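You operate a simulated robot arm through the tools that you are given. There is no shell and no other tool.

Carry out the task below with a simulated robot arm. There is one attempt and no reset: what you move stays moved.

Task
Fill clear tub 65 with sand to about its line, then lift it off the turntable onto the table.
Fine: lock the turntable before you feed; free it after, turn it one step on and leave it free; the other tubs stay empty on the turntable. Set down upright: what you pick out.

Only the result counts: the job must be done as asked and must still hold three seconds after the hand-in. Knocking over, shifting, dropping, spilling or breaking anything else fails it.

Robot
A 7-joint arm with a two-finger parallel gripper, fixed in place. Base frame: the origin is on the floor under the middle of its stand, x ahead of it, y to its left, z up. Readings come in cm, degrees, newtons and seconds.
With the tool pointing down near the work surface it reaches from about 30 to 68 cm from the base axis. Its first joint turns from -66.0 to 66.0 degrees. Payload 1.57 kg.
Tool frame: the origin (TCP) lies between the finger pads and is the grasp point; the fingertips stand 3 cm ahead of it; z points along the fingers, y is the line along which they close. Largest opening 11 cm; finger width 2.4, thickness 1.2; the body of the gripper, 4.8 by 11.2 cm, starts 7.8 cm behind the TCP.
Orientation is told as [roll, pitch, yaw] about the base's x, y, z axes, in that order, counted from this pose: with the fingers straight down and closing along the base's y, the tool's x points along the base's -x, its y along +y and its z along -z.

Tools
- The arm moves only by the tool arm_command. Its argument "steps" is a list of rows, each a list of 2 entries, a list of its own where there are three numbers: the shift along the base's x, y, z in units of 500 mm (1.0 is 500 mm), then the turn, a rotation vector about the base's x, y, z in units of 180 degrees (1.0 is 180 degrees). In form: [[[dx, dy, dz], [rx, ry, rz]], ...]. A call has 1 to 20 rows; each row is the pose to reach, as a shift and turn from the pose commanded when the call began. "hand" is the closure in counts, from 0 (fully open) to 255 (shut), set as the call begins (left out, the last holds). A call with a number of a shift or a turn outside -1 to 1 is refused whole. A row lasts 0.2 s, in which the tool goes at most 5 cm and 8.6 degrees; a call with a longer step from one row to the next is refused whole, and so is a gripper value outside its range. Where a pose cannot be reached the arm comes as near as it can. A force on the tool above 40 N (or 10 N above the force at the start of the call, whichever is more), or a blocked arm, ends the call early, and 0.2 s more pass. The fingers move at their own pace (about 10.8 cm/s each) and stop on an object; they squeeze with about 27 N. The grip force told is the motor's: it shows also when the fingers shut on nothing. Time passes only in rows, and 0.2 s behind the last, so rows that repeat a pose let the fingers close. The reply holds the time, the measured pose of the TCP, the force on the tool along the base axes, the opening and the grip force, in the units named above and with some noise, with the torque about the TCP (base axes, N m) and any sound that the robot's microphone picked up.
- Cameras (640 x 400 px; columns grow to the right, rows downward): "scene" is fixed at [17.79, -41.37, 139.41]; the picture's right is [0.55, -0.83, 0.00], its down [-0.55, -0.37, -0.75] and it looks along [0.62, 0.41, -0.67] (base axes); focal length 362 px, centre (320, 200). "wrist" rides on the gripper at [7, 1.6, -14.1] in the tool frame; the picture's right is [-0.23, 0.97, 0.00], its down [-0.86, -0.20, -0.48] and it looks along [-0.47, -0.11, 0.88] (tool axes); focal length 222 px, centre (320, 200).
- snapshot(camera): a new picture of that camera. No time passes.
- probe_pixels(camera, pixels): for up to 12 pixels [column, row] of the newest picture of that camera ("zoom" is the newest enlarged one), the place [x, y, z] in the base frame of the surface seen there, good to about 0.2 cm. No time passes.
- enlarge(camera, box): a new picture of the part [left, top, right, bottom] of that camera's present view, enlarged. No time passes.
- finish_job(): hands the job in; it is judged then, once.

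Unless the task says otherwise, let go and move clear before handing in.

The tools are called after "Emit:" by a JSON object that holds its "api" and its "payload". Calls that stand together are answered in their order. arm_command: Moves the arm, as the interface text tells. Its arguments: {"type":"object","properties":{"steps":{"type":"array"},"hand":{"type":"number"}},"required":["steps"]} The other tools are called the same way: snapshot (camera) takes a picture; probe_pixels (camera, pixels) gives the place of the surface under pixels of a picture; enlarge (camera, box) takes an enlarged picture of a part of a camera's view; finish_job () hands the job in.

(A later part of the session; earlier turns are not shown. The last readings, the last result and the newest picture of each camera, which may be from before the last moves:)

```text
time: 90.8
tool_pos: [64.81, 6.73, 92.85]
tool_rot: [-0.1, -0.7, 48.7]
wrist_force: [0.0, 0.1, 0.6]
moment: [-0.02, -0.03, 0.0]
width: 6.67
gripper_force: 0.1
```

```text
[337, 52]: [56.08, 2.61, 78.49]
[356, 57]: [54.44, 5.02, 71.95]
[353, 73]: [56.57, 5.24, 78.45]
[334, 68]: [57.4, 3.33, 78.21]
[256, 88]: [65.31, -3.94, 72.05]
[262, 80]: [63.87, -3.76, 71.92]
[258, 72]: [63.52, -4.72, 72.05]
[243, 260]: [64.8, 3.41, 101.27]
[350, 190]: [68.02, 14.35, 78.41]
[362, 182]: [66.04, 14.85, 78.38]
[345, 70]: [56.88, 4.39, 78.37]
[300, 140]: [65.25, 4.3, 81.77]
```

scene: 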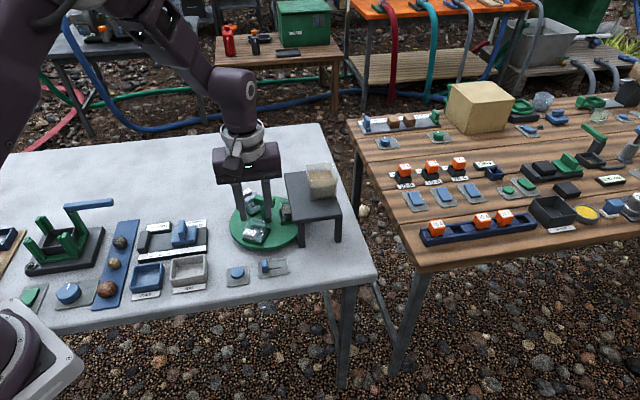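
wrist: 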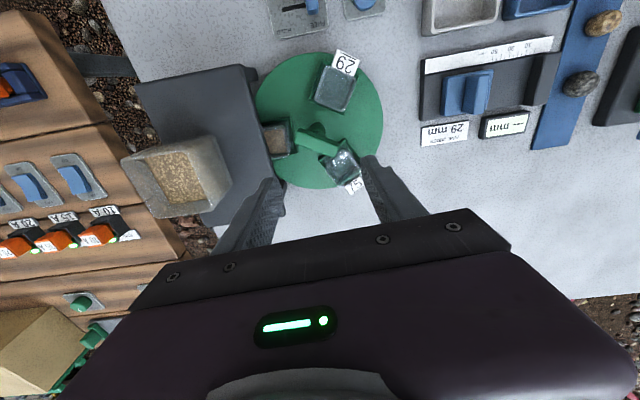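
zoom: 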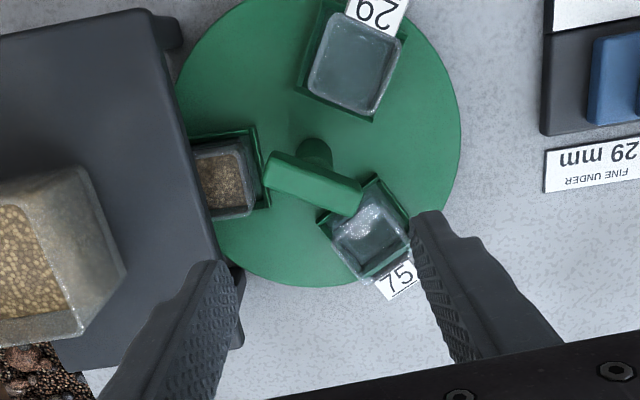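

Legs start at r ≈ 10.35 cm and label corners reach only 9.3 cm, so turning counter-clockwise is clear. I'll level the hand and set yaw −75 above the handle.

Emit:
{"api": "arm_command", "payload": {"steps": [[[-0.001, -0.005, 0], [-0.0022, 0.0034, 0]], [[-0.002, -0.01, 0], [-0.0022, 0.0034, 0]]], "hand": 172}}

Emit:
{"api": "arm_command", "payload": {"steps": [[[0, 0, 0], [0, 0, -0.045]], [[0, 0, 0], [0, 0, -0.09]], [[0, 0, 0], [0, 0, -0.135]], [[0, 0, 0], [0, 0, -0.18]], [[0, 0, 0], [0, 0, -0.225]], [[0, 0, 0], [0, 0, -0.27]], [[0, 0, 0], [0, 0, -0.315]], [[0, 0, 0], [0, 0, -0.36]], [[0, 0, 0], [0, 0, -0.405]], [[0, 0, 0], [0, 0, -0.45]], [[0, 0, 0], [0, 0, -0.495]], [[0, 0, 0], [0, 0, -0.54]], [[0, 0, 0], [0, 0, -0.585]], [[0, 0, 0], [0, 0, -0.63]], [[0, 0, 0], [0, 0, -0.675]], [[0, 0, 0], [0, 0, -0.6865]], [[0, 0, 0], [0, 0, -0.6865]]]}}

Emit:
{"api": "enlarge", "payload": {"camera": "wrist", "box": [220, 60, 420, 240]}}

```text
time: 91.4
tool_pos: [64.77, 6.02, 92.72]
tool_rot: [-0.1, 0.0, 48.6]
wrist_force: [-0.1, -0.4, 0.1]
moment: [0.02, -0.02, -0.02]
width: 3.56
gripper_force: 0.0
```

```text
time: 95.0
tool_pos: [64.72, 6.06, 92.7]
tool_rot: [0.0, -0.1, -75.0]
wrist_force: [-0.4, 0.0, 0.1]
moment: [0.02, -0.03, 0.02]
width: 3.57
gripper_force: 0.0
```

```text
2.22 times, centred on (320, 150) of wrist
```

zoom: 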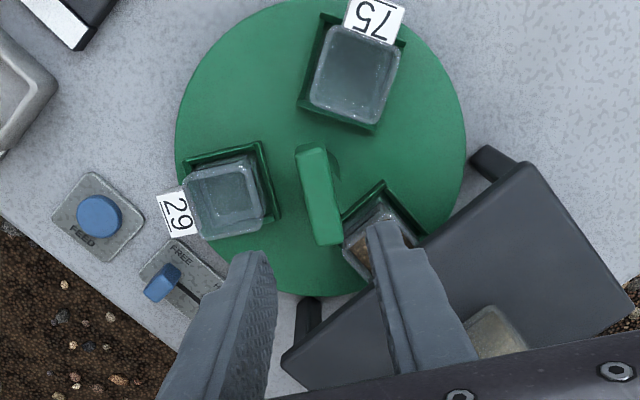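

The bar is aligned in the finger gap. I'll descend, close, and try a small counter-clockwise turn.

Emit:
{"api": "arm_command", "payload": {"steps": [[[0, 0.001, -0.05], [0, 0, 0]], [[0, 0.001, -0.1], [0, 0, 0]], [[0, 0.001, -0.15], [0, 0, 0]], [[0, 0.001, -0.195], [0, 0, 0]], [[0, 0.001, -0.195], [0, 0, 0]]]}}

Emit:
{"api": "arm_command", "payload": {"steps": [[[0, 0, 0], [0, 0, 0]], [[0, 0, 0], [0, 0, 0]], [[0, 0, 0], [0, 0, 0]]], "hand": 255}}

Emit:
{"api": "arm_command", "payload": {"steps": [[[0, 0, 0], [0, 0, 0.012]], [[0, 0, 0], [0, 0, 0.035]], [[0, 0, 0], [0, 0, 0.055]], [[0, 0, 0], [0, 0, 0.055]]]}}

Emit:
{"api": "enlarge", "payload": {"camera": "scene", "box": [215, 165, 335, 260]}}

```text
time: 96.2
tool_pos: [64.73, 6.05, 82.87]
tool_rot: [0.0, 0.0, -74.9]
wrist_force: [0.8, -0.1, -0.1]
moment: [0.01, -0.01, -0.01]
width: 3.56
gripper_force: 0.2
```

```text
time: 97.0
tool_pos: [64.76, 6.08, 82.92]
tool_rot: [0.0, -0.1, -74.9]
wrist_force: [-9.4, -2.4, 0.6]
moment: [-0.07, -0.01, -0.01]
width: 1.6
gripper_force: 31.7
```

```text
time: 98.0
tool_pos: [64.69, 6.1, 82.98]
tool_rot: [-0.1, 0.0, -65.0]
wrist_force: [-14.0, -0.5, -5.8]
moment: [-0.53, -0.22, -0.03]
width: 1.6
gripper_force: 31.6
```

```text
4.21 times, centred on (275, 212) of scene
```

zoom: 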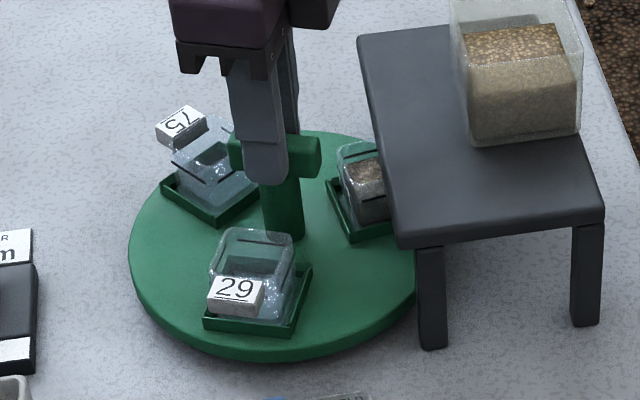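

Counter-clockwise it turns freely. To learn where the table's index steps are, I'll turn to about 4° short of its starting angle, let go and see whether it settles anywhere.

Emit:
{"api": "arm_command", "payload": {"steps": [[[-0.002, 0, 0], [0, 0, 0.012]], [[-0.002, 0, 0], [0, 0, 0.035]], [[-0.002, 0, 0], [0, 0, 0.065]], [[-0.002, 0, 0], [0, 0, 0.095]], [[-0.002, 0, 0], [0, 0, 0.125]], [[-0.002, 0, 0], [0, 0, 0.155]], [[-0.002, 0, 0], [0, 0, 0.185]], [[-0.002, 0, 0], [0, 0, 0.21]], [[-0.002, 0, 0], [0, 0, 0.23]], [[-0.002, 0, 0], [0, 0, 0.245]], [[-0.002, 0, 0], [0, 0, 0.2555]], [[-0.002, 0, 0], [0, 0, 0.2555]]]}}

Emit:
{"api": "enlarge", "payload": {"camera": "scene", "box": [215, 165, 335, 260]}}

```text
time: 100.6
tool_pos: [64.55, 6.03, 82.91]
tool_rot: [-0.2, 0.0, -19.1]
wrist_force: [-4.2, -4.2, -11.2]
moment: [0.14, 0.51, 0.03]
width: 1.6
gripper_force: 31.5
```

```text
4.21 times, centred on (275, 212) of scene
```

zoom: 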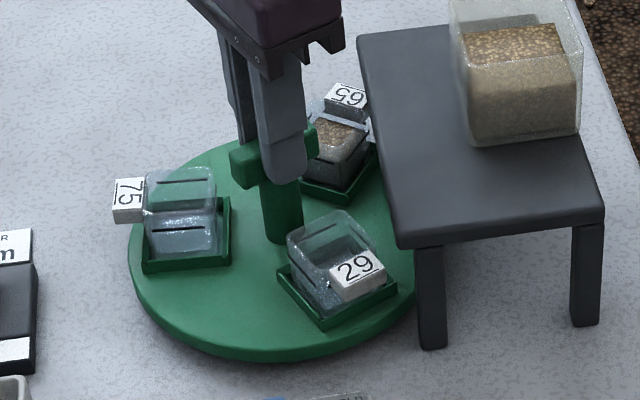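

Tub 65 has come out from under the stand; there is something bright at zoom (371,130), so I'll look closely at the tub's condition.

Emit:
{"api": "enlarge", "payload": {"camera": "scene", "box": [275, 178, 310, 218]}}

Emit:
{"api": "snapshot", "payload": {"camera": "wrist"}}

Emit:
{"api": "enlarge", "payload": {"camera": "wrist", "box": [330, 150, 400, 230]}}

```text
10.00 times, centred on (292, 198) of scene
```

zoom: 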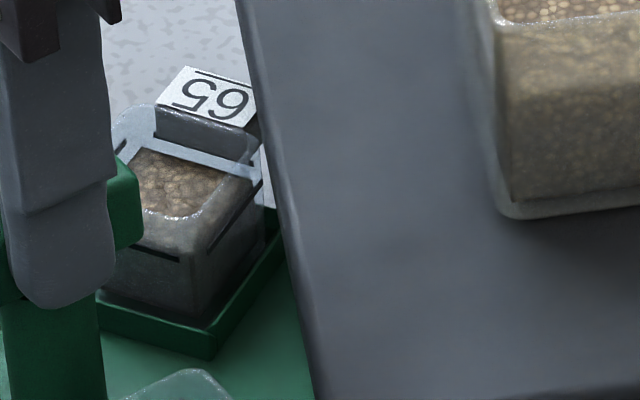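

```text
taken
```

wrist: 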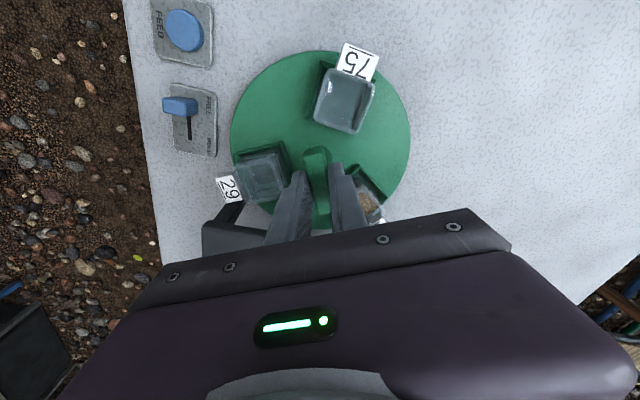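

```text
5.00 times, centred on (365, 190) of wrist
```

zoom: 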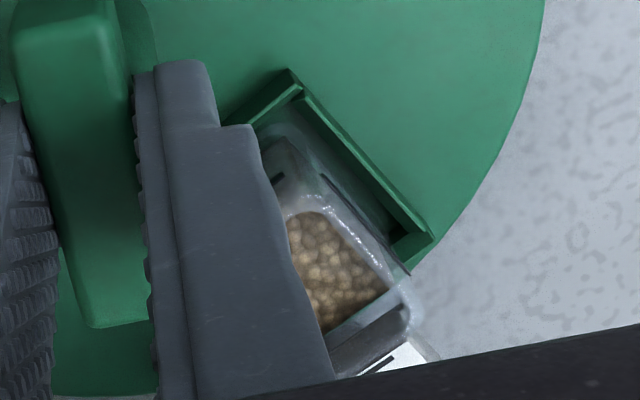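

Tub 65 stands upright in its tray with sand at its line. Now I'll open the fingers and see whether the table settles to an index.

Emit:
{"api": "arm_command", "payload": {"steps": [[[0, 0, 0], [0, 0, 0]], [[0, 0, 0], [0, 0, 0]]], "hand": 160}}

Emit:
{"api": "arm_command", "payload": {"steps": [[[0, 0, 0.03], [0, 0, 0]], [[0, 0, 0.08], [0, 0, 0]], [[0, 0, 0.15], [0, 0, 0]], [[0, 0, 0.19], [0, 0, 0]], [[0, 0, 0.19], [0, 0, 0]]]}}

Emit:
{"api": "enlarge", "payload": {"camera": "wrist", "box": [220, 60, 420, 240]}}

Emit:
{"api": "enlarge", "payload": {"camera": "scene", "box": [215, 165, 335, 260]}}

```text
time: 101.2
tool_pos: [64.49, 6.22, 82.91]
tool_rot: [0.0, -0.1, -19.0]
wrist_force: [-0.5, 0.3, -0.2]
moment: [0.0, 0.0, -0.02]
width: 4.1
gripper_force: 0.0
```

```text
time: 102.4
tool_pos: [64.71, 6.18, 92.4]
tool_rot: [0.0, -0.1, -19.0]
wrist_force: [-0.1, 0.0, 0.7]
moment: [0.02, 0.02, -0.02]
width: 4.1
gripper_force: 0.0
```

```text
2.22 times, centred on (320, 150) of wrist
```

zoom: 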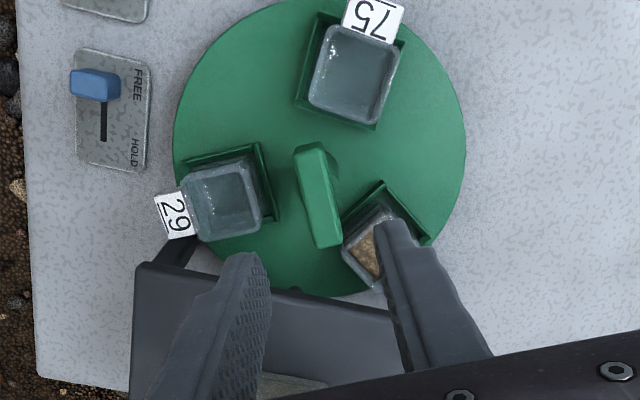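

```text
4.21 times, centred on (275, 212) of scene
```

zoom: 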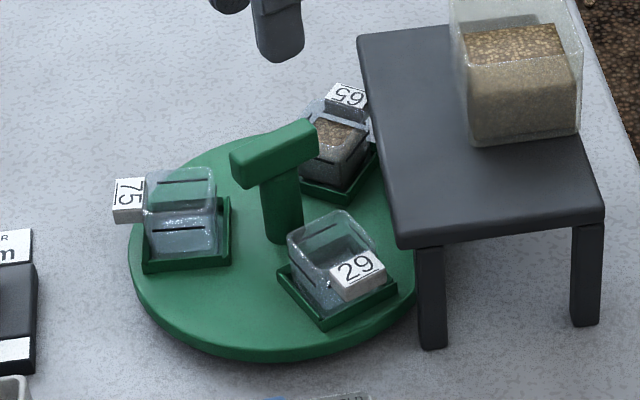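

No snapping at that angle: bar and fingers are still aligned, so the index steps are the 120° tub stations. I'll regrip and turn the remaining 64° counter-clockwise to complete one full 120° step.

Emit:
{"api": "arm_command", "payload": {"steps": [[[0, 0, -0.05], [0, 0, 0]], [[0, 0, -0.1], [0, 0, 0]], [[0, 0, -0.15], [0, 0, 0]], [[0, 0, -0.19], [0, 0, 0]], [[0, 0, -0.19], [0, 0, 0]]]}}

Emit:
{"api": "arm_command", "payload": {"steps": [[[0, 0, 0], [0, 0, 0]], [[0, 0, 0], [0, 0, 0]], [[0, 0, 0], [0, 0, 0]]], "hand": 255}}

Emit:
{"api": "arm_command", "payload": {"steps": [[[0, 0, 0], [0, 0, 0.012]], [[0, 0, 0], [0, 0, 0.035]], [[0, 0, 0], [0, 0, 0.065]], [[0, 0, 0], [0, 0, 0.095]], [[0, 0, 0], [0, 0, 0.125]], [[0, 0, 0], [0, 0, 0.15]], [[0, 0, 0], [0, 0, 0.165]], [[0, 0, 0], [0, 0, 0.17]], [[0, 0, 0], [0, 0, 0.17]]]}}

Emit:
{"api": "enlarge", "payload": {"camera": "scene", "box": [215, 165, 335, 260]}}

```text
time: 103.6
tool_pos: [64.67, 6.13, 82.84]
tool_rot: [0.0, 0.0, -19.0]
wrist_force: [0.2, -0.7, -1.2]
moment: [0.01, -0.01, -0.02]
width: 4.09
gripper_force: 0.0
```

```text
time: 104.4
tool_pos: [64.63, 6.22, 82.85]
tool_rot: [0.0, 0.0, -19.0]
wrist_force: [-1.2, -4.0, -2.0]
moment: [-0.07, -0.39, -0.03]
width: 1.57
gripper_force: 31.3
```

```text
time: 106.4
tool_pos: [64.54, 5.99, 82.74]
tool_rot: [-0.2, 0.0, 11.6]
wrist_force: [7.4, -10.5, -27.7]
moment: [-0.09, -0.15, 0.02]
width: 1.57
gripper_force: 32.3
```

```text
4.21 times, centred on (275, 212) of scene
```

zoom: 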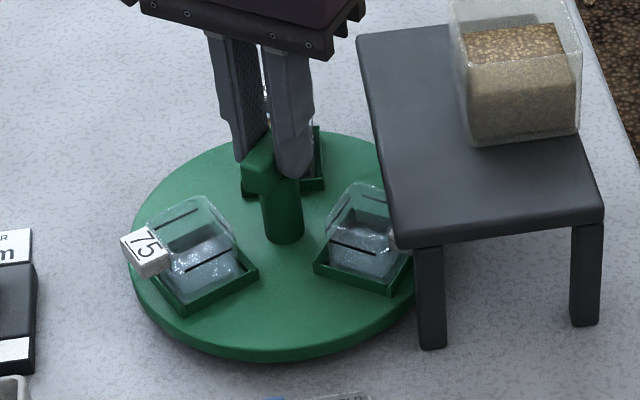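

The table turns freely; tub 29 is approaching the stand and its label clears the leg. I'll relieve the vertical pull slightly and turn the last 33°.

Emit:
{"api": "arm_command", "payload": {"steps": [[[0, 0, -0.002], [0, 0, 0.012]], [[0, 0, -0.003], [0, 0, 0.035]], [[0, 0, -0.003], [0, 0, 0.065]], [[0, 0, -0.003], [0, 0, 0.095]], [[0, 0, -0.003], [0, 0, 0.125]], [[0, 0, -0.003], [0, 0, 0.155]], [[0, 0, -0.003], [0, 0, 0.175]], [[0, 0, -0.003], [0, 0, 0.1856]], [[0, 0, -0.003], [0, 0, 0.1856]]]}}

Emit:
{"api": "enlarge", "payload": {"camera": "scene", "box": [215, 165, 335, 260]}}

Emit:
{"api": "snapshot", "payload": {"camera": "wrist"}}

```text
time: 108.4
tool_pos: [64.7, 5.95, 82.87]
tool_rot: [-0.2, -0.1, 45.0]
wrist_force: [-5.1, -16.8, 23.0]
moment: [-0.17, 0.32, 0.02]
width: 1.6
gripper_force: 31.8
```

```text
4.21 times, centred on (275, 212) of scene
```

zoom: 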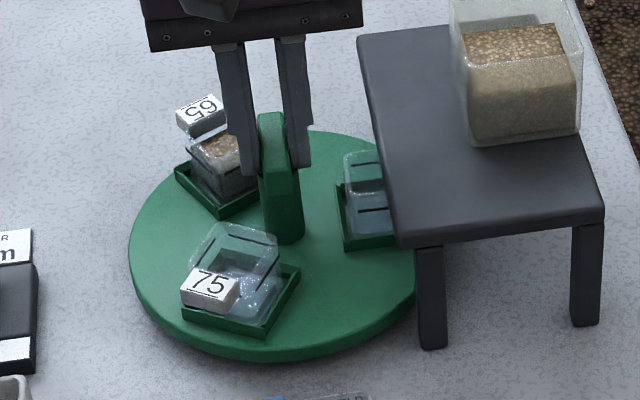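

```text
taken
```

wrist: 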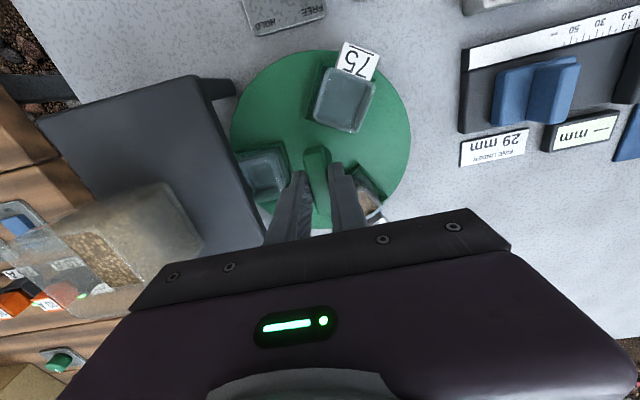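

One full step: tub 29 is now at the stand, 75 at the near side and 65 at the back left. I'll open in place and rise.

Emit:
{"api": "arm_command", "payload": {"steps": [[[0, 0, 0], [0, 0, 0]], [[0, 0, 0], [0, 0, 0]]], "hand": 165}}

Emit:
{"api": "arm_command", "payload": {"steps": [[[0, 0, 0.03], [0, 0, 0]], [[0, 0, 0.08], [0, 0, 0]], [[0, 0, 0.15], [0, 0, 0]], [[0, 0, 0.2], [0, 0, 0]], [[0, 0, 0.2], [0, 0, 0]]]}}

Emit:
{"api": "snapshot", "payload": {"camera": "wrist"}}

Emit:
{"api": "enlarge", "payload": {"camera": "wrist", "box": [220, 60, 420, 240]}}

Emit:
{"api": "enlarge", "payload": {"camera": "scene", "box": [215, 165, 335, 260]}}

```text
time: 109.0
tool_pos: [64.55, 6.13, 82.65]
tool_rot: [0.0, -0.1, 45.0]
wrist_force: [0.1, -0.4, 0.3]
moment: [-0.05, 0.0, 0.01]
width: 3.88
gripper_force: 0.0
```

```text
time: 110.2
tool_pos: [64.66, 6.13, 92.86]
tool_rot: [0.0, 0.0, 45.0]
wrist_force: [0.5, 0.0, -0.2]
moment: [0.0, 0.01, -0.02]
width: 3.88
gripper_force: 0.1
```

```text
taken
```

wrist: 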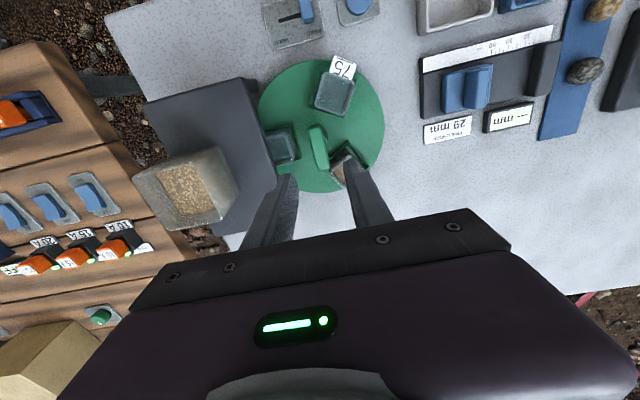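

```text
2.22 times, centred on (320, 150) of wrist
```

zoom: 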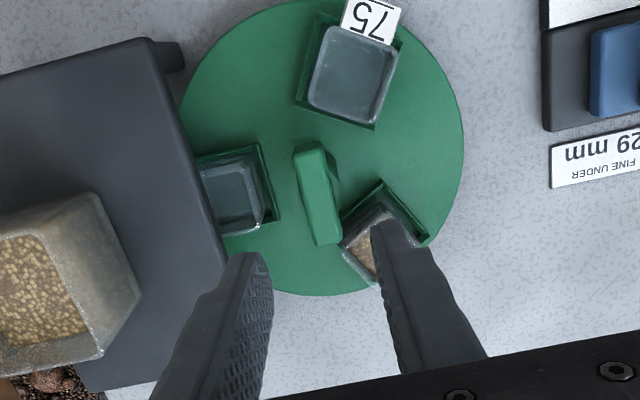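

```text
4.21 times, centred on (275, 212) of scene
```

zoom: 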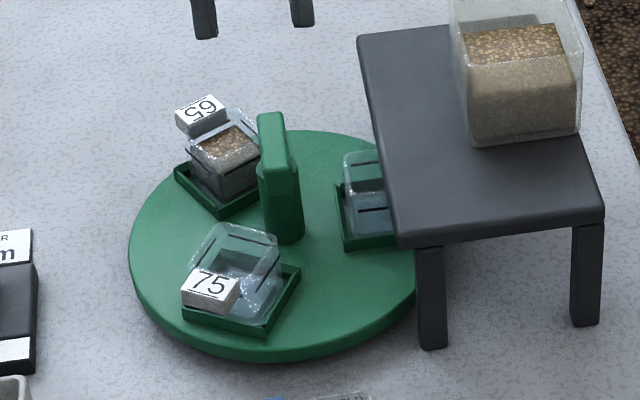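

The table stayed at the step position and tub 65 (zoom 385,240 region) is at about (66.1, 11.8). I'll probe the tub's rim and label and look for a free place on the table.

Emit:
{"api": "enlarge", "payload": {"camera": "scene", "box": [250, 175, 290, 220]}}

Emit:
{"api": "probe_pixels", "payload": {"camera": "scene", "pixels": [[225, 195], [205, 185], [240, 180], [220, 170], [190, 200], [215, 210], [200, 170], [180, 180], [260, 165], [208, 222], [185, 222], [230, 160]]}}

```text
8.89 times, centred on (270, 198) of scene
```

zoom: 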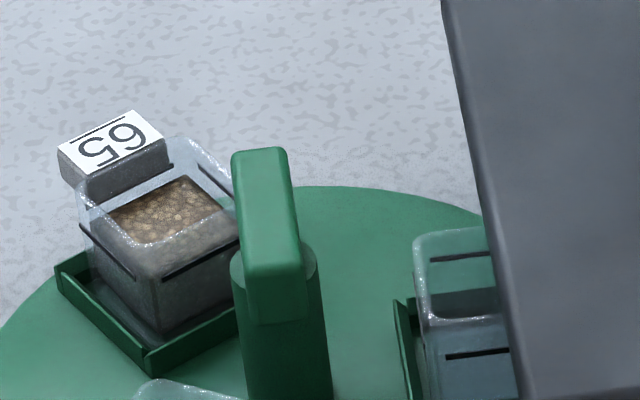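

```text
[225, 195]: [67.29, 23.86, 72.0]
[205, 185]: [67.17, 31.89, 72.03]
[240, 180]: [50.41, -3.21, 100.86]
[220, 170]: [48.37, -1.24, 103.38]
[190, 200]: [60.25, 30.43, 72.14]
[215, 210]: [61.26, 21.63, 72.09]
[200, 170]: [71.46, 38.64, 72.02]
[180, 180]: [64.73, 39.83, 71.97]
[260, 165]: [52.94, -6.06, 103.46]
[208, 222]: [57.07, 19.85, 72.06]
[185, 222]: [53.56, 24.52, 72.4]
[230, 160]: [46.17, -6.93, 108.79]
```

The tub is full to its line and upright, and the table around (61.3, 21.6) is free. I'll probe the tub's rim, walls and label for the grasp.

Emit:
{"api": "probe_pixels", "payload": {"camera": "zoom", "pixels": [[64, 150], [134, 113], [162, 140], [93, 178], [165, 205], [120, 215], [210, 205], [180, 182], [150, 235], [110, 255], [200, 258], [150, 300]]}}

Emit:
{"api": "probe_pixels", "payload": {"camera": "zoom", "pixels": [[82, 200], [190, 142], [234, 190], [155, 272], [236, 225], [60, 270], [150, 355], [235, 318], [88, 255], [152, 330], [125, 325], [200, 330]]}}

```text
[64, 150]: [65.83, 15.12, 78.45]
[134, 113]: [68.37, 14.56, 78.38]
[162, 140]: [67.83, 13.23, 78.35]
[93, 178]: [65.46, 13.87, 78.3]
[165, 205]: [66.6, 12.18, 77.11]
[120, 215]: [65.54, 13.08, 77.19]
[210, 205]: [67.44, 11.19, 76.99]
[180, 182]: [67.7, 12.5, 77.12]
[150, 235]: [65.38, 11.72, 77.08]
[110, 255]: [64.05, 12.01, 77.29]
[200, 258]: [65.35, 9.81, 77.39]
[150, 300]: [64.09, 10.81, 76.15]
```

```text
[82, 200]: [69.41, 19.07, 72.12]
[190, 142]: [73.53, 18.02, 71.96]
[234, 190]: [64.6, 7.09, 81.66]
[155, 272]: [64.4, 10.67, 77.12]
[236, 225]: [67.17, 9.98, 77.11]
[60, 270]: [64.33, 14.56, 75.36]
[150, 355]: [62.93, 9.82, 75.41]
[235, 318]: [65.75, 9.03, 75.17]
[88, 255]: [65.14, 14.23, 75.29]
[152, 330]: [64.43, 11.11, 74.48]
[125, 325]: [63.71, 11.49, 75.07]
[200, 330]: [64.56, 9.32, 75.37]
```

Tub 65 is centred near (66.0, 11.6), about 4.0 cm wide with its label outward at 75°, sand at z ≈ 77.1 against the line at ≈ 77.25. I'll move above it with yaw 75, fingers open 6 cm to close on its two free sides.

Emit:
{"api": "arm_command", "payload": {"steps": [[[0.006, 0.022, 0], [0, 0, 0.035]], [[0.012, 0.05, 0], [0, 0, 0.075]], [[0.02, 0.08, 0], [0, 0, 0.115]], [[0.027, 0.11, 0], [0, 0, 0.15]], [[0.027, 0.11, 0], [0, 0, 0.1667]], [[0.027, 0.11, 0], [0, 0, 0.1667]]], "hand": 116}}

Emit:
{"api": "arm_command", "payload": {"steps": [[[0, 0, -0.05], [0, 0, 0]], [[0, 0, -0.1], [0, 0, 0]], [[0, 0, -0.15], [0, 0, 0]], [[0, 0, -0.17], [0, 0, 0]], [[0, 0, -0.17], [0, 0, 0]]]}}

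Emit:
{"api": "snapshot", "payload": {"camera": "wrist"}}

Emit:
{"api": "enlarge", "payload": {"camera": "wrist", "box": [240, 90, 400, 230]}}

Emit:
{"api": "enlarge", "payload": {"camera": "scene", "box": [240, 150, 300, 220]}}

```text
time: 111.6
tool_pos: [65.97, 11.49, 92.74]
tool_rot: [0.1, 0.1, 75.1]
wrist_force: [0.1, 0.2, -0.1]
moment: [0.03, -0.05, 0.0]
width: 5.99
gripper_force: 0.0
```

```text
time: 112.8
tool_pos: [65.92, 11.57, 84.25]
tool_rot: [0.1, -0.1, 74.9]
wrist_force: [0.4, 0.4, 0.6]
moment: [0.0, -0.05, -0.01]
width: 6.01
gripper_force: 0.1
```

```text
taken
```

wrist: 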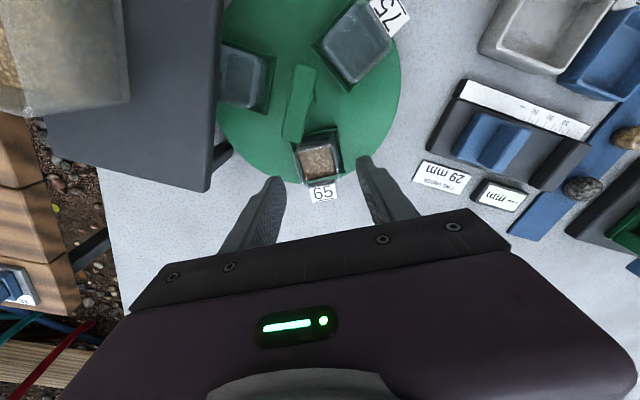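

```text
2.86 times, centred on (320, 160) of wrist
```

zoom: 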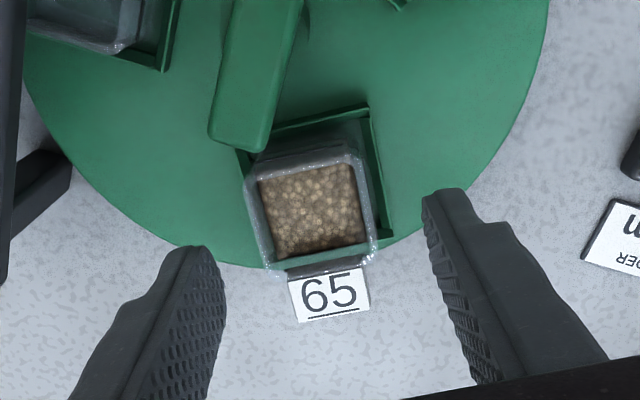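

```text
5.71 times, centred on (270, 185) of scene
```

zoom: 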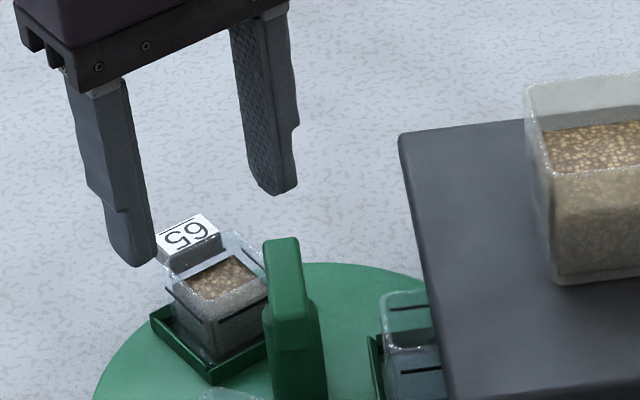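

I have a clear view between the fingers: the tub appears about 3 mm off to one side of centre. I'll probe the sand corners to centre precisely.

Emit:
{"api": "probe_pixels", "payload": {"camera": "zoom", "pixels": [[230, 300], [200, 290]]}}

Emit:
{"api": "enlarge", "payload": {"camera": "wrist", "box": [240, 90, 400, 230]}}

Emit:
{"api": "probe_pixels", "payload": {"camera": "zoom", "pixels": [[262, 184], [348, 168], [363, 242], [278, 255], [312, 212], [300, 240], [330, 185], [293, 285], [365, 270], [305, 315], [368, 303], [390, 235]]}}

```text
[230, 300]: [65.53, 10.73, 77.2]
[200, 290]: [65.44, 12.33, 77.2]
```

```text
2.86 times, centred on (320, 160) of wrist
```

zoom: 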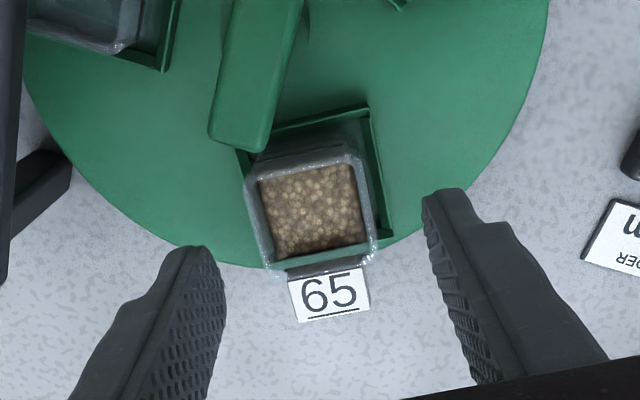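

```text
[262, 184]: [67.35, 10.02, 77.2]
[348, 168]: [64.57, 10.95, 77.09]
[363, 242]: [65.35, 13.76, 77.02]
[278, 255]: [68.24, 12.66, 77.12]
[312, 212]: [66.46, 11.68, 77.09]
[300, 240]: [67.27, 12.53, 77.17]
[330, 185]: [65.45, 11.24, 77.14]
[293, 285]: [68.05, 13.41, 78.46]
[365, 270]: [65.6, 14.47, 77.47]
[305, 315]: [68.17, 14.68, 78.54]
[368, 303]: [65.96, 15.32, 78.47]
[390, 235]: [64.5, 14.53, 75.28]
```

The tub centre is about (66.3, 11.75). I'll shift there and descend partway, so the tips pass just beside the rim, and check again.

Emit:
{"api": "arm_command", "payload": {"steps": [[[0.004, 0.002, -0.01], [0, 0, 0]], [[0.0071, 0.0034, -0.035], [0, 0, 0]], [[0.0071, 0.0034, -0.06], [0, 0, 0]], [[0.0071, 0.0034, -0.07], [0, 0, 0]], [[0.0071, 0.0034, -0.07], [0, 0, 0]]]}}

Emit:
{"api": "enlarge", "payload": {"camera": "wrist", "box": [240, 90, 400, 230]}}

Emit:
{"api": "enlarge", "payload": {"camera": "scene", "box": [240, 150, 300, 220]}}

```text
time: 114.0
tool_pos: [66.23, 11.72, 80.63]
tool_rot: [0.0, -0.1, 75.1]
wrist_force: [0.1, 0.1, -0.9]
moment: [0.04, 0.0, 0.0]
width: 6.01
gripper_force: 0.0
```

```text
2.86 times, centred on (320, 160) of wrist
```

zoom: 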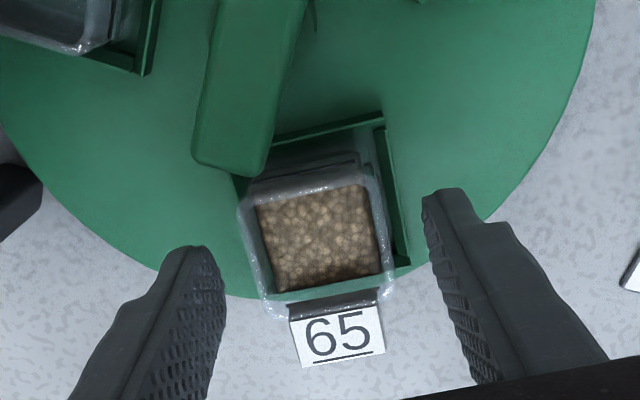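

```text
5.71 times, centred on (270, 185) of scene
```

zoom: 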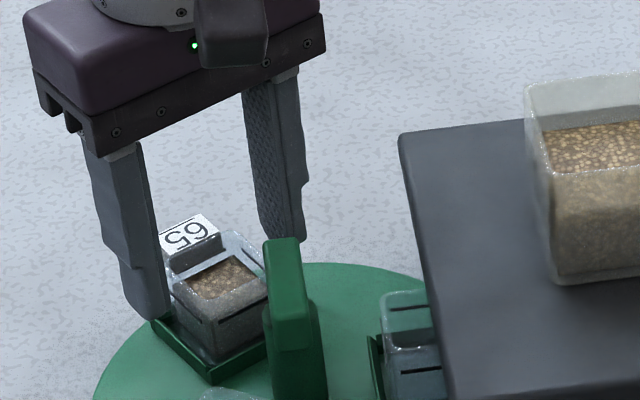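

The tub sits centred between the fingertips, slightly inward. I'll correct 3 mm inward and descend to z 78.7, keeping the tips above the tray lip at 75.4.

Emit:
{"api": "arm_command", "payload": {"steps": [[[0.0011, -0.0065, -0.01], [0, 0, 0]], [[0.0011, -0.0065, -0.025], [0, 0, 0]], [[0.0011, -0.0065, -0.038], [0, 0, 0]], [[0.0011, -0.0065, -0.038], [0, 0, 0]]]}}

Emit:
{"api": "enlarge", "payload": {"camera": "wrist", "box": [240, 90, 400, 230]}}

Emit:
{"api": "enlarge", "payload": {"camera": "scene", "box": [240, 160, 300, 220]}}

```text
time: 115.0
tool_pos: [66.38, 11.39, 78.86]
tool_rot: [-0.1, 0.0, 74.9]
wrist_force: [0.1, 0.1, 0.2]
moment: [0.02, 0.0, 0.0]
width: 5.99
gripper_force: 0.0
```

```text
2.86 times, centred on (320, 160) of wrist
```

zoom: 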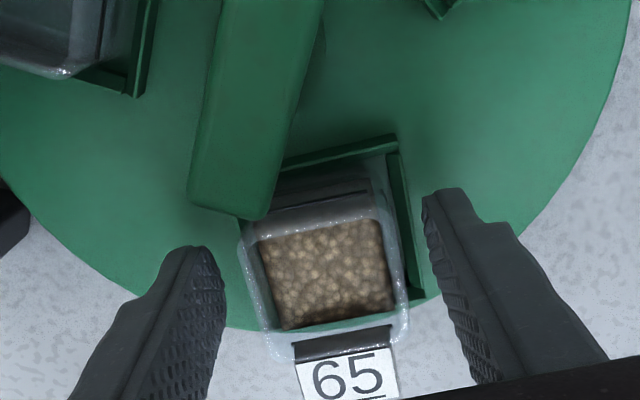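

```text
6.67 times, centred on (270, 190) of scene
```

zoom: 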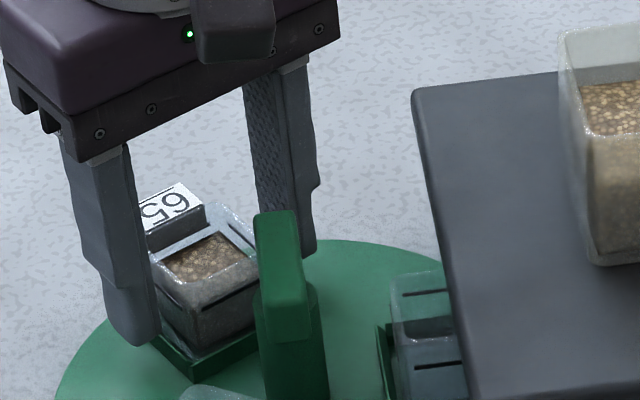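

Both fingers straddle the tub with clear gaps. I'll close on it.

Emit:
{"api": "arm_command", "payload": {"steps": [[[0, 0, 0], [0, 0, 0]], [[0, 0, 0], [0, 0, 0]], [[0, 0, 0], [0, 0, 0]]], "hand": 190}}

Emit:
{"api": "enlarge", "payload": {"camera": "wrist", "box": [240, 90, 400, 230]}}

Emit:
{"api": "enlarge", "payload": {"camera": "scene", "box": [240, 160, 300, 220]}}

```text
time: 115.8
tool_pos: [66.39, 11.37, 78.8]
tool_rot: [0.0, 0.0, 75.0]
wrist_force: [0.5, -0.2, 0.3]
moment: [0.0, 0.0, 0.01]
width: 3.92
gripper_force: 27.2
```

```text
2.86 times, centred on (320, 160) of wrist
```

zoom: 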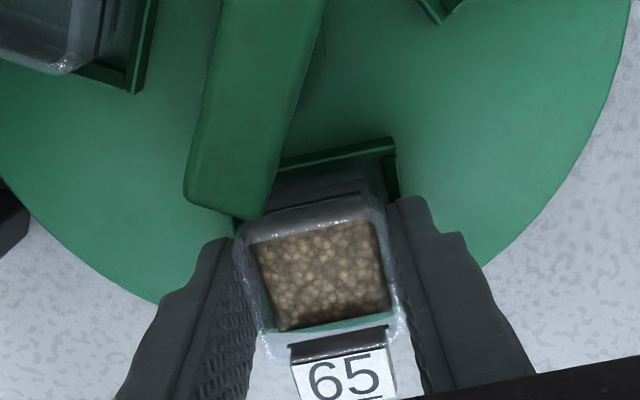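

```text
6.67 times, centred on (270, 190) of scene
```

zoom: 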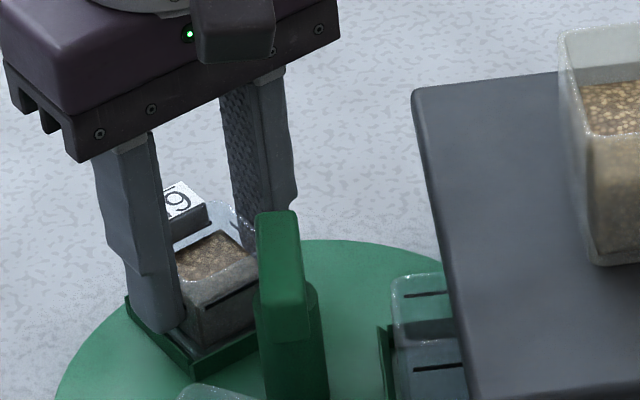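

The tub is held (width 3.92, 27 N) and level. I'll lift it slowly straight up.

Emit:
{"api": "arm_command", "payload": {"steps": [[[0, 0, 0.004], [0, 0, 0]], [[0, 0, 0.012], [0, 0, 0]], [[0, 0, 0.024], [0, 0, 0]], [[0, 0, 0.038], [0, 0, 0]], [[0, 0, 0.052], [0, 0, 0]], [[0, 0, 0.066], [0, 0, 0]], [[0, 0, 0.078], [0, 0, 0]], [[0, 0, 0.085], [0, 0, 0]], [[0, 0, 0.088], [0, 0, 0]], [[0, 0, 0.088], [0, 0, 0]]]}}

Emit:
{"api": "enlarge", "payload": {"camera": "scene", "box": [220, 150, 310, 230]}}

Emit:
{"api": "enlarge", "payload": {"camera": "wrist", "box": [240, 90, 400, 230]}}

```text
time: 118.0
tool_pos: [66.31, 11.43, 83.21]
tool_rot: [0.0, -0.1, 75.0]
wrist_force: [-0.4, -0.3, -1.5]
moment: [-0.05, -0.02, -0.01]
width: 3.91
gripper_force: 26.7
```

```text
5.00 times, centred on (265, 190) of scene
```

zoom: 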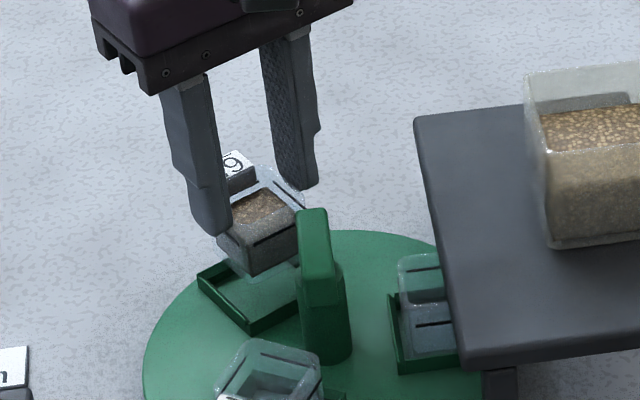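

```text
2.86 times, centred on (320, 160) of wrist
```

zoom: 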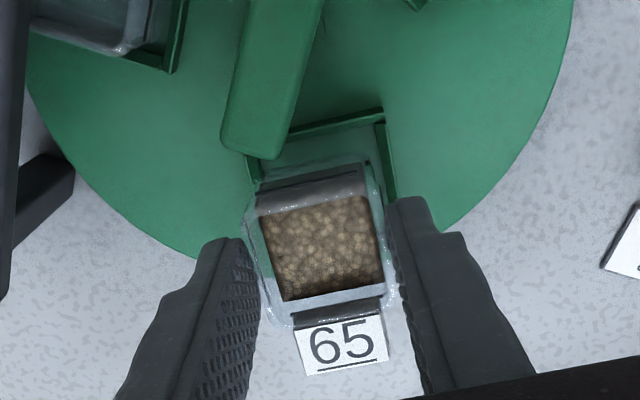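

The tub is lifted clear and upright, tray empty beneath. I'll carry it level to the free spot near (62, 21.5).

Emit:
{"api": "arm_command", "payload": {"steps": [[[-0.002, 0.004, 0], [0, 0, 0]], [[-0.006, 0.014, 0], [0, 0, 0]], [[-0.014, 0.032, 0], [0, 0, 0]], [[-0.024, 0.055, 0], [0, 0, 0]], [[-0.034, 0.079, 0], [0, 0, 0]], [[-0.044, 0.103, 0], [0, 0, 0]], [[-0.054, 0.127, 0], [0, 0, 0]], [[-0.064, 0.15, 0], [0, 0, 0]], [[-0.073, 0.171, 0], [0, 0, 0]], [[-0.08, 0.187, 0], [0, 0, 0]], [[-0.085, 0.197, 0], [0, 0, 0]], [[-0.087, 0.202, 0], [0, 0, 0]], [[-0.087, 0.202, 0], [0, 0, 0]]]}}

Emit:
{"api": "snapshot", "payload": {"camera": "scene"}}

Emit:
{"api": "enlarge", "payload": {"camera": "scene", "box": [180, 140, 280, 240]}}

Emit:
{"api": "snapshot", "payload": {"camera": "wrist"}}

```text
time: 120.8
tool_pos: [62.14, 21.55, 83.31]
tool_rot: [0.0, 0.1, 75.0]
wrist_force: [-0.6, -0.6, -0.3]
moment: [0.01, -0.02, 0.02]
width: 3.9
gripper_force: 26.8
```

```text
taken
```

scene: 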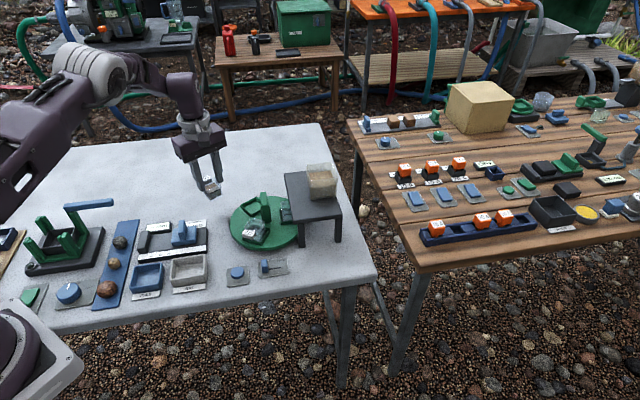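

```text
4.00 times, centred on (230, 190) of scene
```

zoom: 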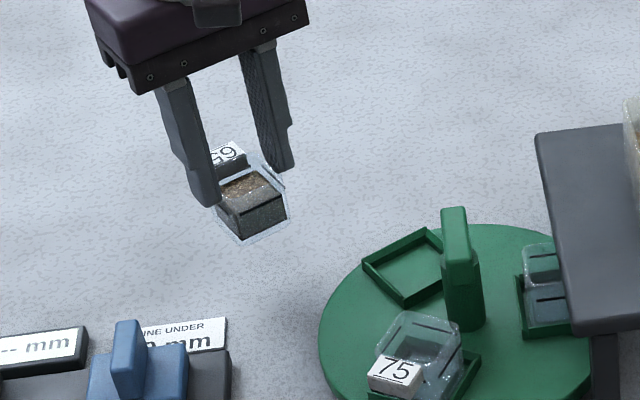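

```text
taken
```

wrist: 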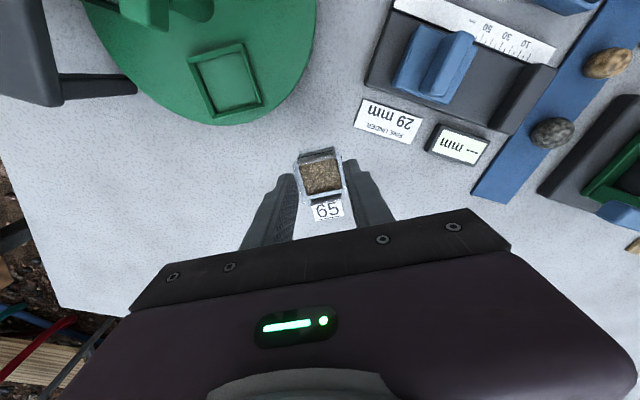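

The drop spot is clear on all sides. I'll lower to just above the table.

Emit:
{"api": "arm_command", "payload": {"steps": [[[0, 0, -0.006], [0, 0, 0]], [[0, 0, -0.02], [0, 0, 0]], [[0, 0, -0.04], [0, 0, 0]], [[0, 0, -0.06], [0, 0, 0]], [[0, 0, -0.08], [0, 0, 0]], [[0, 0, -0.1], [0, 0, 0]], [[0, 0, -0.114], [0, 0, 0]], [[0, 0, -0.122], [0, 0, 0]], [[0, 0, -0.126], [0, 0, 0]], [[0, 0, -0.126], [0, 0, 0]]]}}

Emit:
{"api": "enlarge", "payload": {"camera": "scene", "box": [180, 160, 260, 240]}}

```text
time: 123.0
tool_pos: [62.19, 21.51, 77.04]
tool_rot: [-0.2, -0.1, 75.0]
wrist_force: [7.7, 1.4, 23.8]
moment: [0.09, -0.21, -0.01]
width: 3.91
gripper_force: 26.9
```

```text
5.00 times, centred on (220, 200) of scene
```

zoom: 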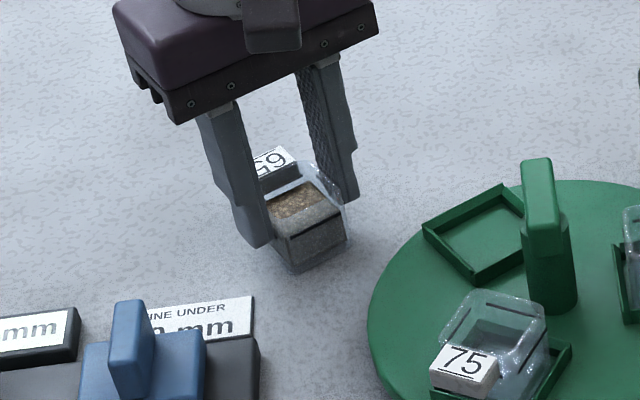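

The tub has touched the table already (24 N up at z 77.0). I'll ease up 1 mm to relieve the pressure before releasing.

Emit:
{"api": "arm_command", "payload": {"steps": [[[0, 0, 0.001], [0, 0, 0]], [[0, 0, 0.0015], [0, 0, 0]]]}}

```text
time: 123.6
tool_pos: [61.97, 21.53, 76.94]
tool_rot: [0.0, 0.0, 75.0]
wrist_force: [6.7, 0.4, 19.3]
moment: [0.12, -0.3, -0.03]
width: 3.91
gripper_force: 27.4
```

Emit:
{"api": "arm_command", "payload": {"steps": [[[0, 0, 0.002], [0, 0, 0]], [[0, 0, 0.003], [0, 0, 0]]]}}

Emit:
{"api": "enlarge", "payload": {"camera": "scene", "box": [195, 170, 245, 220]}}

```text
time: 124.2
tool_pos: [61.79, 21.51, 77.11]
tool_rot: [0.2, 0.0, 75.1]
wrist_force: [0.5, -1.2, 0.5]
moment: [0.04, -0.08, -0.02]
width: 3.92
gripper_force: 27.2
```

```text
8.00 times, centred on (220, 195) of scene
```

zoom: 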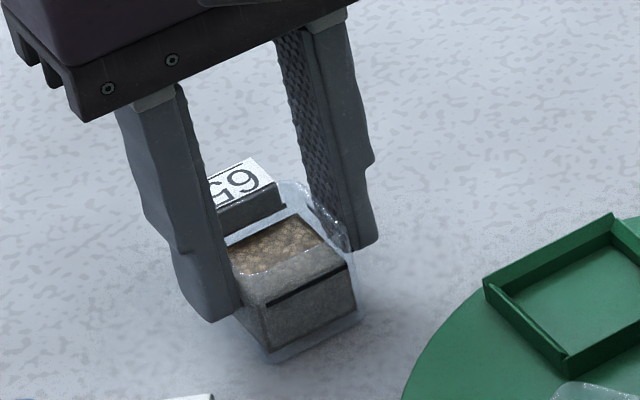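

Pressure is now near zero with the tub upright on the table. I'll set it down half a millimetre firmer and open the fingers to about 5.6 cm.

Emit:
{"api": "arm_command", "payload": {"steps": [[[0, 0, -0.001], [0, 0, 0]], [[0, 0, -0.001], [0, 0, 0]]]}}

Emit:
{"api": "arm_command", "payload": {"steps": [[[0, 0, 0], [0, 0, 0]], [[0, 0, 0], [0, 0, 0]], [[0, 0, 0], [0, 0, 0]]], "hand": 125}}

Emit:
{"api": "enlarge", "payload": {"camera": "scene", "box": [195, 170, 245, 220]}}

Emit:
{"api": "enlarge", "payload": {"camera": "wrist", "box": [240, 90, 400, 230]}}

```text
time: 124.8
tool_pos: [61.95, 21.5, 77.07]
tool_rot: [-0.1, 0.0, 74.9]
wrist_force: [0.1, 0.6, 0.3]
moment: [0.02, -0.01, 0.0]
width: 3.92
gripper_force: 26.8
```

```text
time: 125.6
tool_pos: [62.12, 21.54, 77.19]
tool_rot: [0.0, 0.0, 75.1]
wrist_force: [1.2, -0.4, -0.2]
moment: [-0.03, 0.01, -0.03]
width: 5.61
gripper_force: 0.1
```

```text
8.00 times, centred on (220, 195) of scene
```

zoom: 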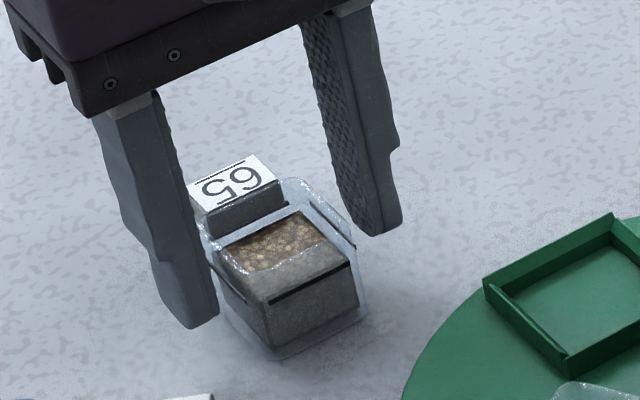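

```text
2.86 times, centred on (320, 160) of wrist
```

zoom: 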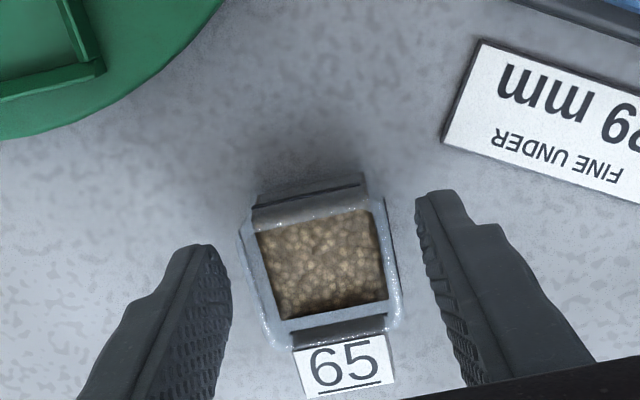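

The tub stands upright on the table, free of both fingers. I'll rise straight up and back off, then inspect everything.

Emit:
{"api": "arm_command", "payload": {"steps": [[[0, 0, 0.02], [0, 0, 0]], [[0, 0, 0.06], [0, 0, 0]], [[0, 0, 0.12], [0, 0, 0]], [[0, 0, 0.2], [0, 0, 0]], [[0, 0, 0.28], [0, 0, 0]], [[-0.05, 0, 0.34], [0, 0, 0]], [[-0.12, 0, 0.4], [0, 0, 0]], [[-0.2, 0, 0.44], [0, 0, 0]], [[-0.2, 0, 0.44], [0, 0, 0]]]}}

Emit:
{"api": "snapshot", "payload": {"camera": "scene"}}

Emit:
{"api": "enlarge", "payload": {"camera": "scene", "box": [190, 170, 330, 290]}}

Emit:
{"api": "enlarge", "payload": {"camera": "scene", "box": [200, 180, 240, 220]}}

```text
time: 127.6
tool_pos: [52.0, 21.48, 99.24]
tool_rot: [0.0, 0.0, 75.0]
wrist_force: [-0.3, -0.1, 0.8]
moment: [0.01, 0.01, -0.03]
width: 5.6
gripper_force: 0.0
```

```text
taken
```

scene: 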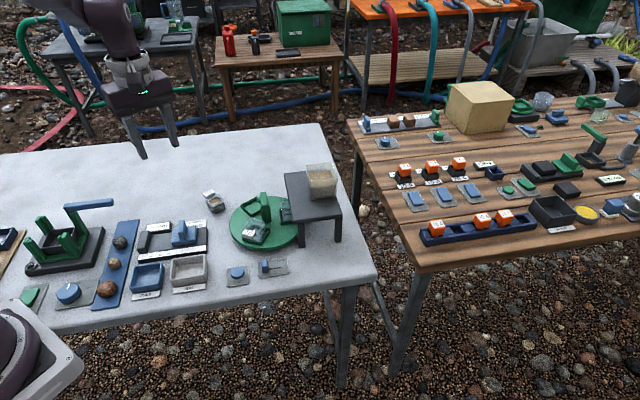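

```text
3.33 times, centred on (260, 230) of scene
```

zoom: 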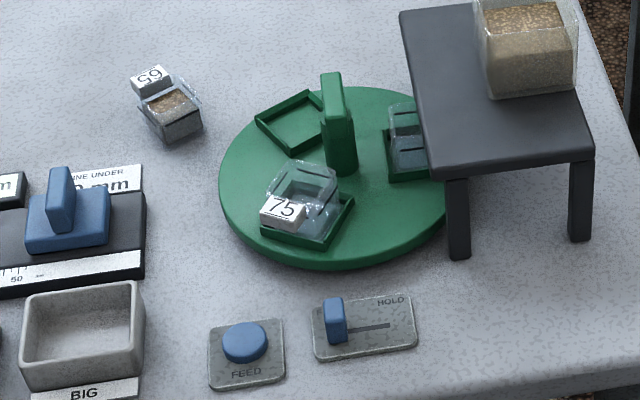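

```text
10.00 times, centred on (220, 200) of scene
```

zoom: 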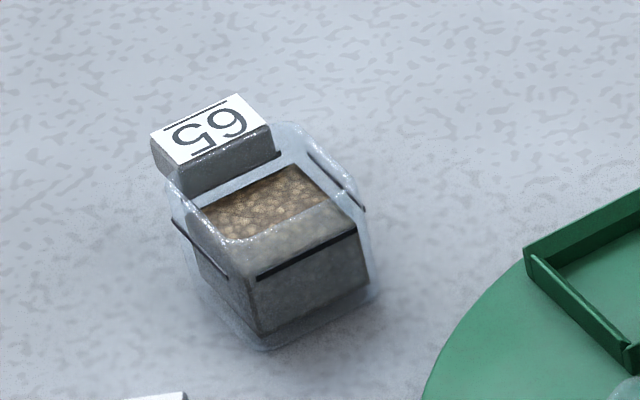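

Tub 65 stands on the table with sand at its line, the slider is at FREE, and 75 and 29 remain on the turntable. I'll verify uprightness, levels and the table angle by probing.

Emit:
{"api": "probe_pixels", "payload": {"camera": "zoom", "pixels": [[155, 142], [236, 97], [268, 122], [188, 160], [250, 215], [290, 195], [310, 215], [230, 220], [270, 274], [340, 240], [200, 250], [535, 252]]}}

Emit:
{"api": "enlarge", "payload": {"camera": "scene", "box": [225, 180, 315, 250]}}

Emit:
{"api": "probe_pixels", "payload": {"camera": "zoom", "pixels": [[200, 110], [275, 172], [285, 70], [310, 90], [205, 120], [405, 190], [385, 130], [230, 310], [330, 340], [250, 300], [300, 280], [180, 320]]}}

```text
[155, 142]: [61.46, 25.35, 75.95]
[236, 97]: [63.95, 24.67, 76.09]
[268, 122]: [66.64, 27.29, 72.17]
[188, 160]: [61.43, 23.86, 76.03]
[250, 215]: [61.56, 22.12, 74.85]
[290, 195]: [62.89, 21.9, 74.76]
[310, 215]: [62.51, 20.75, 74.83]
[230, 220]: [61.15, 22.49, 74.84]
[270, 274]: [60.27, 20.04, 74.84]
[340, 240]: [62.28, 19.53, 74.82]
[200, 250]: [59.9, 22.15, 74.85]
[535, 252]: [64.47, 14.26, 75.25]
```

```text
5.71 times, centred on (270, 215) of scene
```

zoom: 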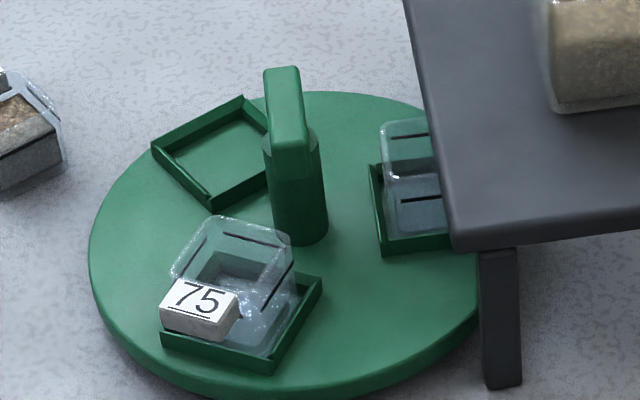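

```text
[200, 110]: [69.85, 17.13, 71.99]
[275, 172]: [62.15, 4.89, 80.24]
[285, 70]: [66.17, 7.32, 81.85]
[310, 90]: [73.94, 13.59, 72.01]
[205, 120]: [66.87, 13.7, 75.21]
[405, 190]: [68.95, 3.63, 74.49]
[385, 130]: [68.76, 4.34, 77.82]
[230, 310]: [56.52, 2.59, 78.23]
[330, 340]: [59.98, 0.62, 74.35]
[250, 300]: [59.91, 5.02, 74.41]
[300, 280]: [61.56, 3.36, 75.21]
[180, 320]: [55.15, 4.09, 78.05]
```

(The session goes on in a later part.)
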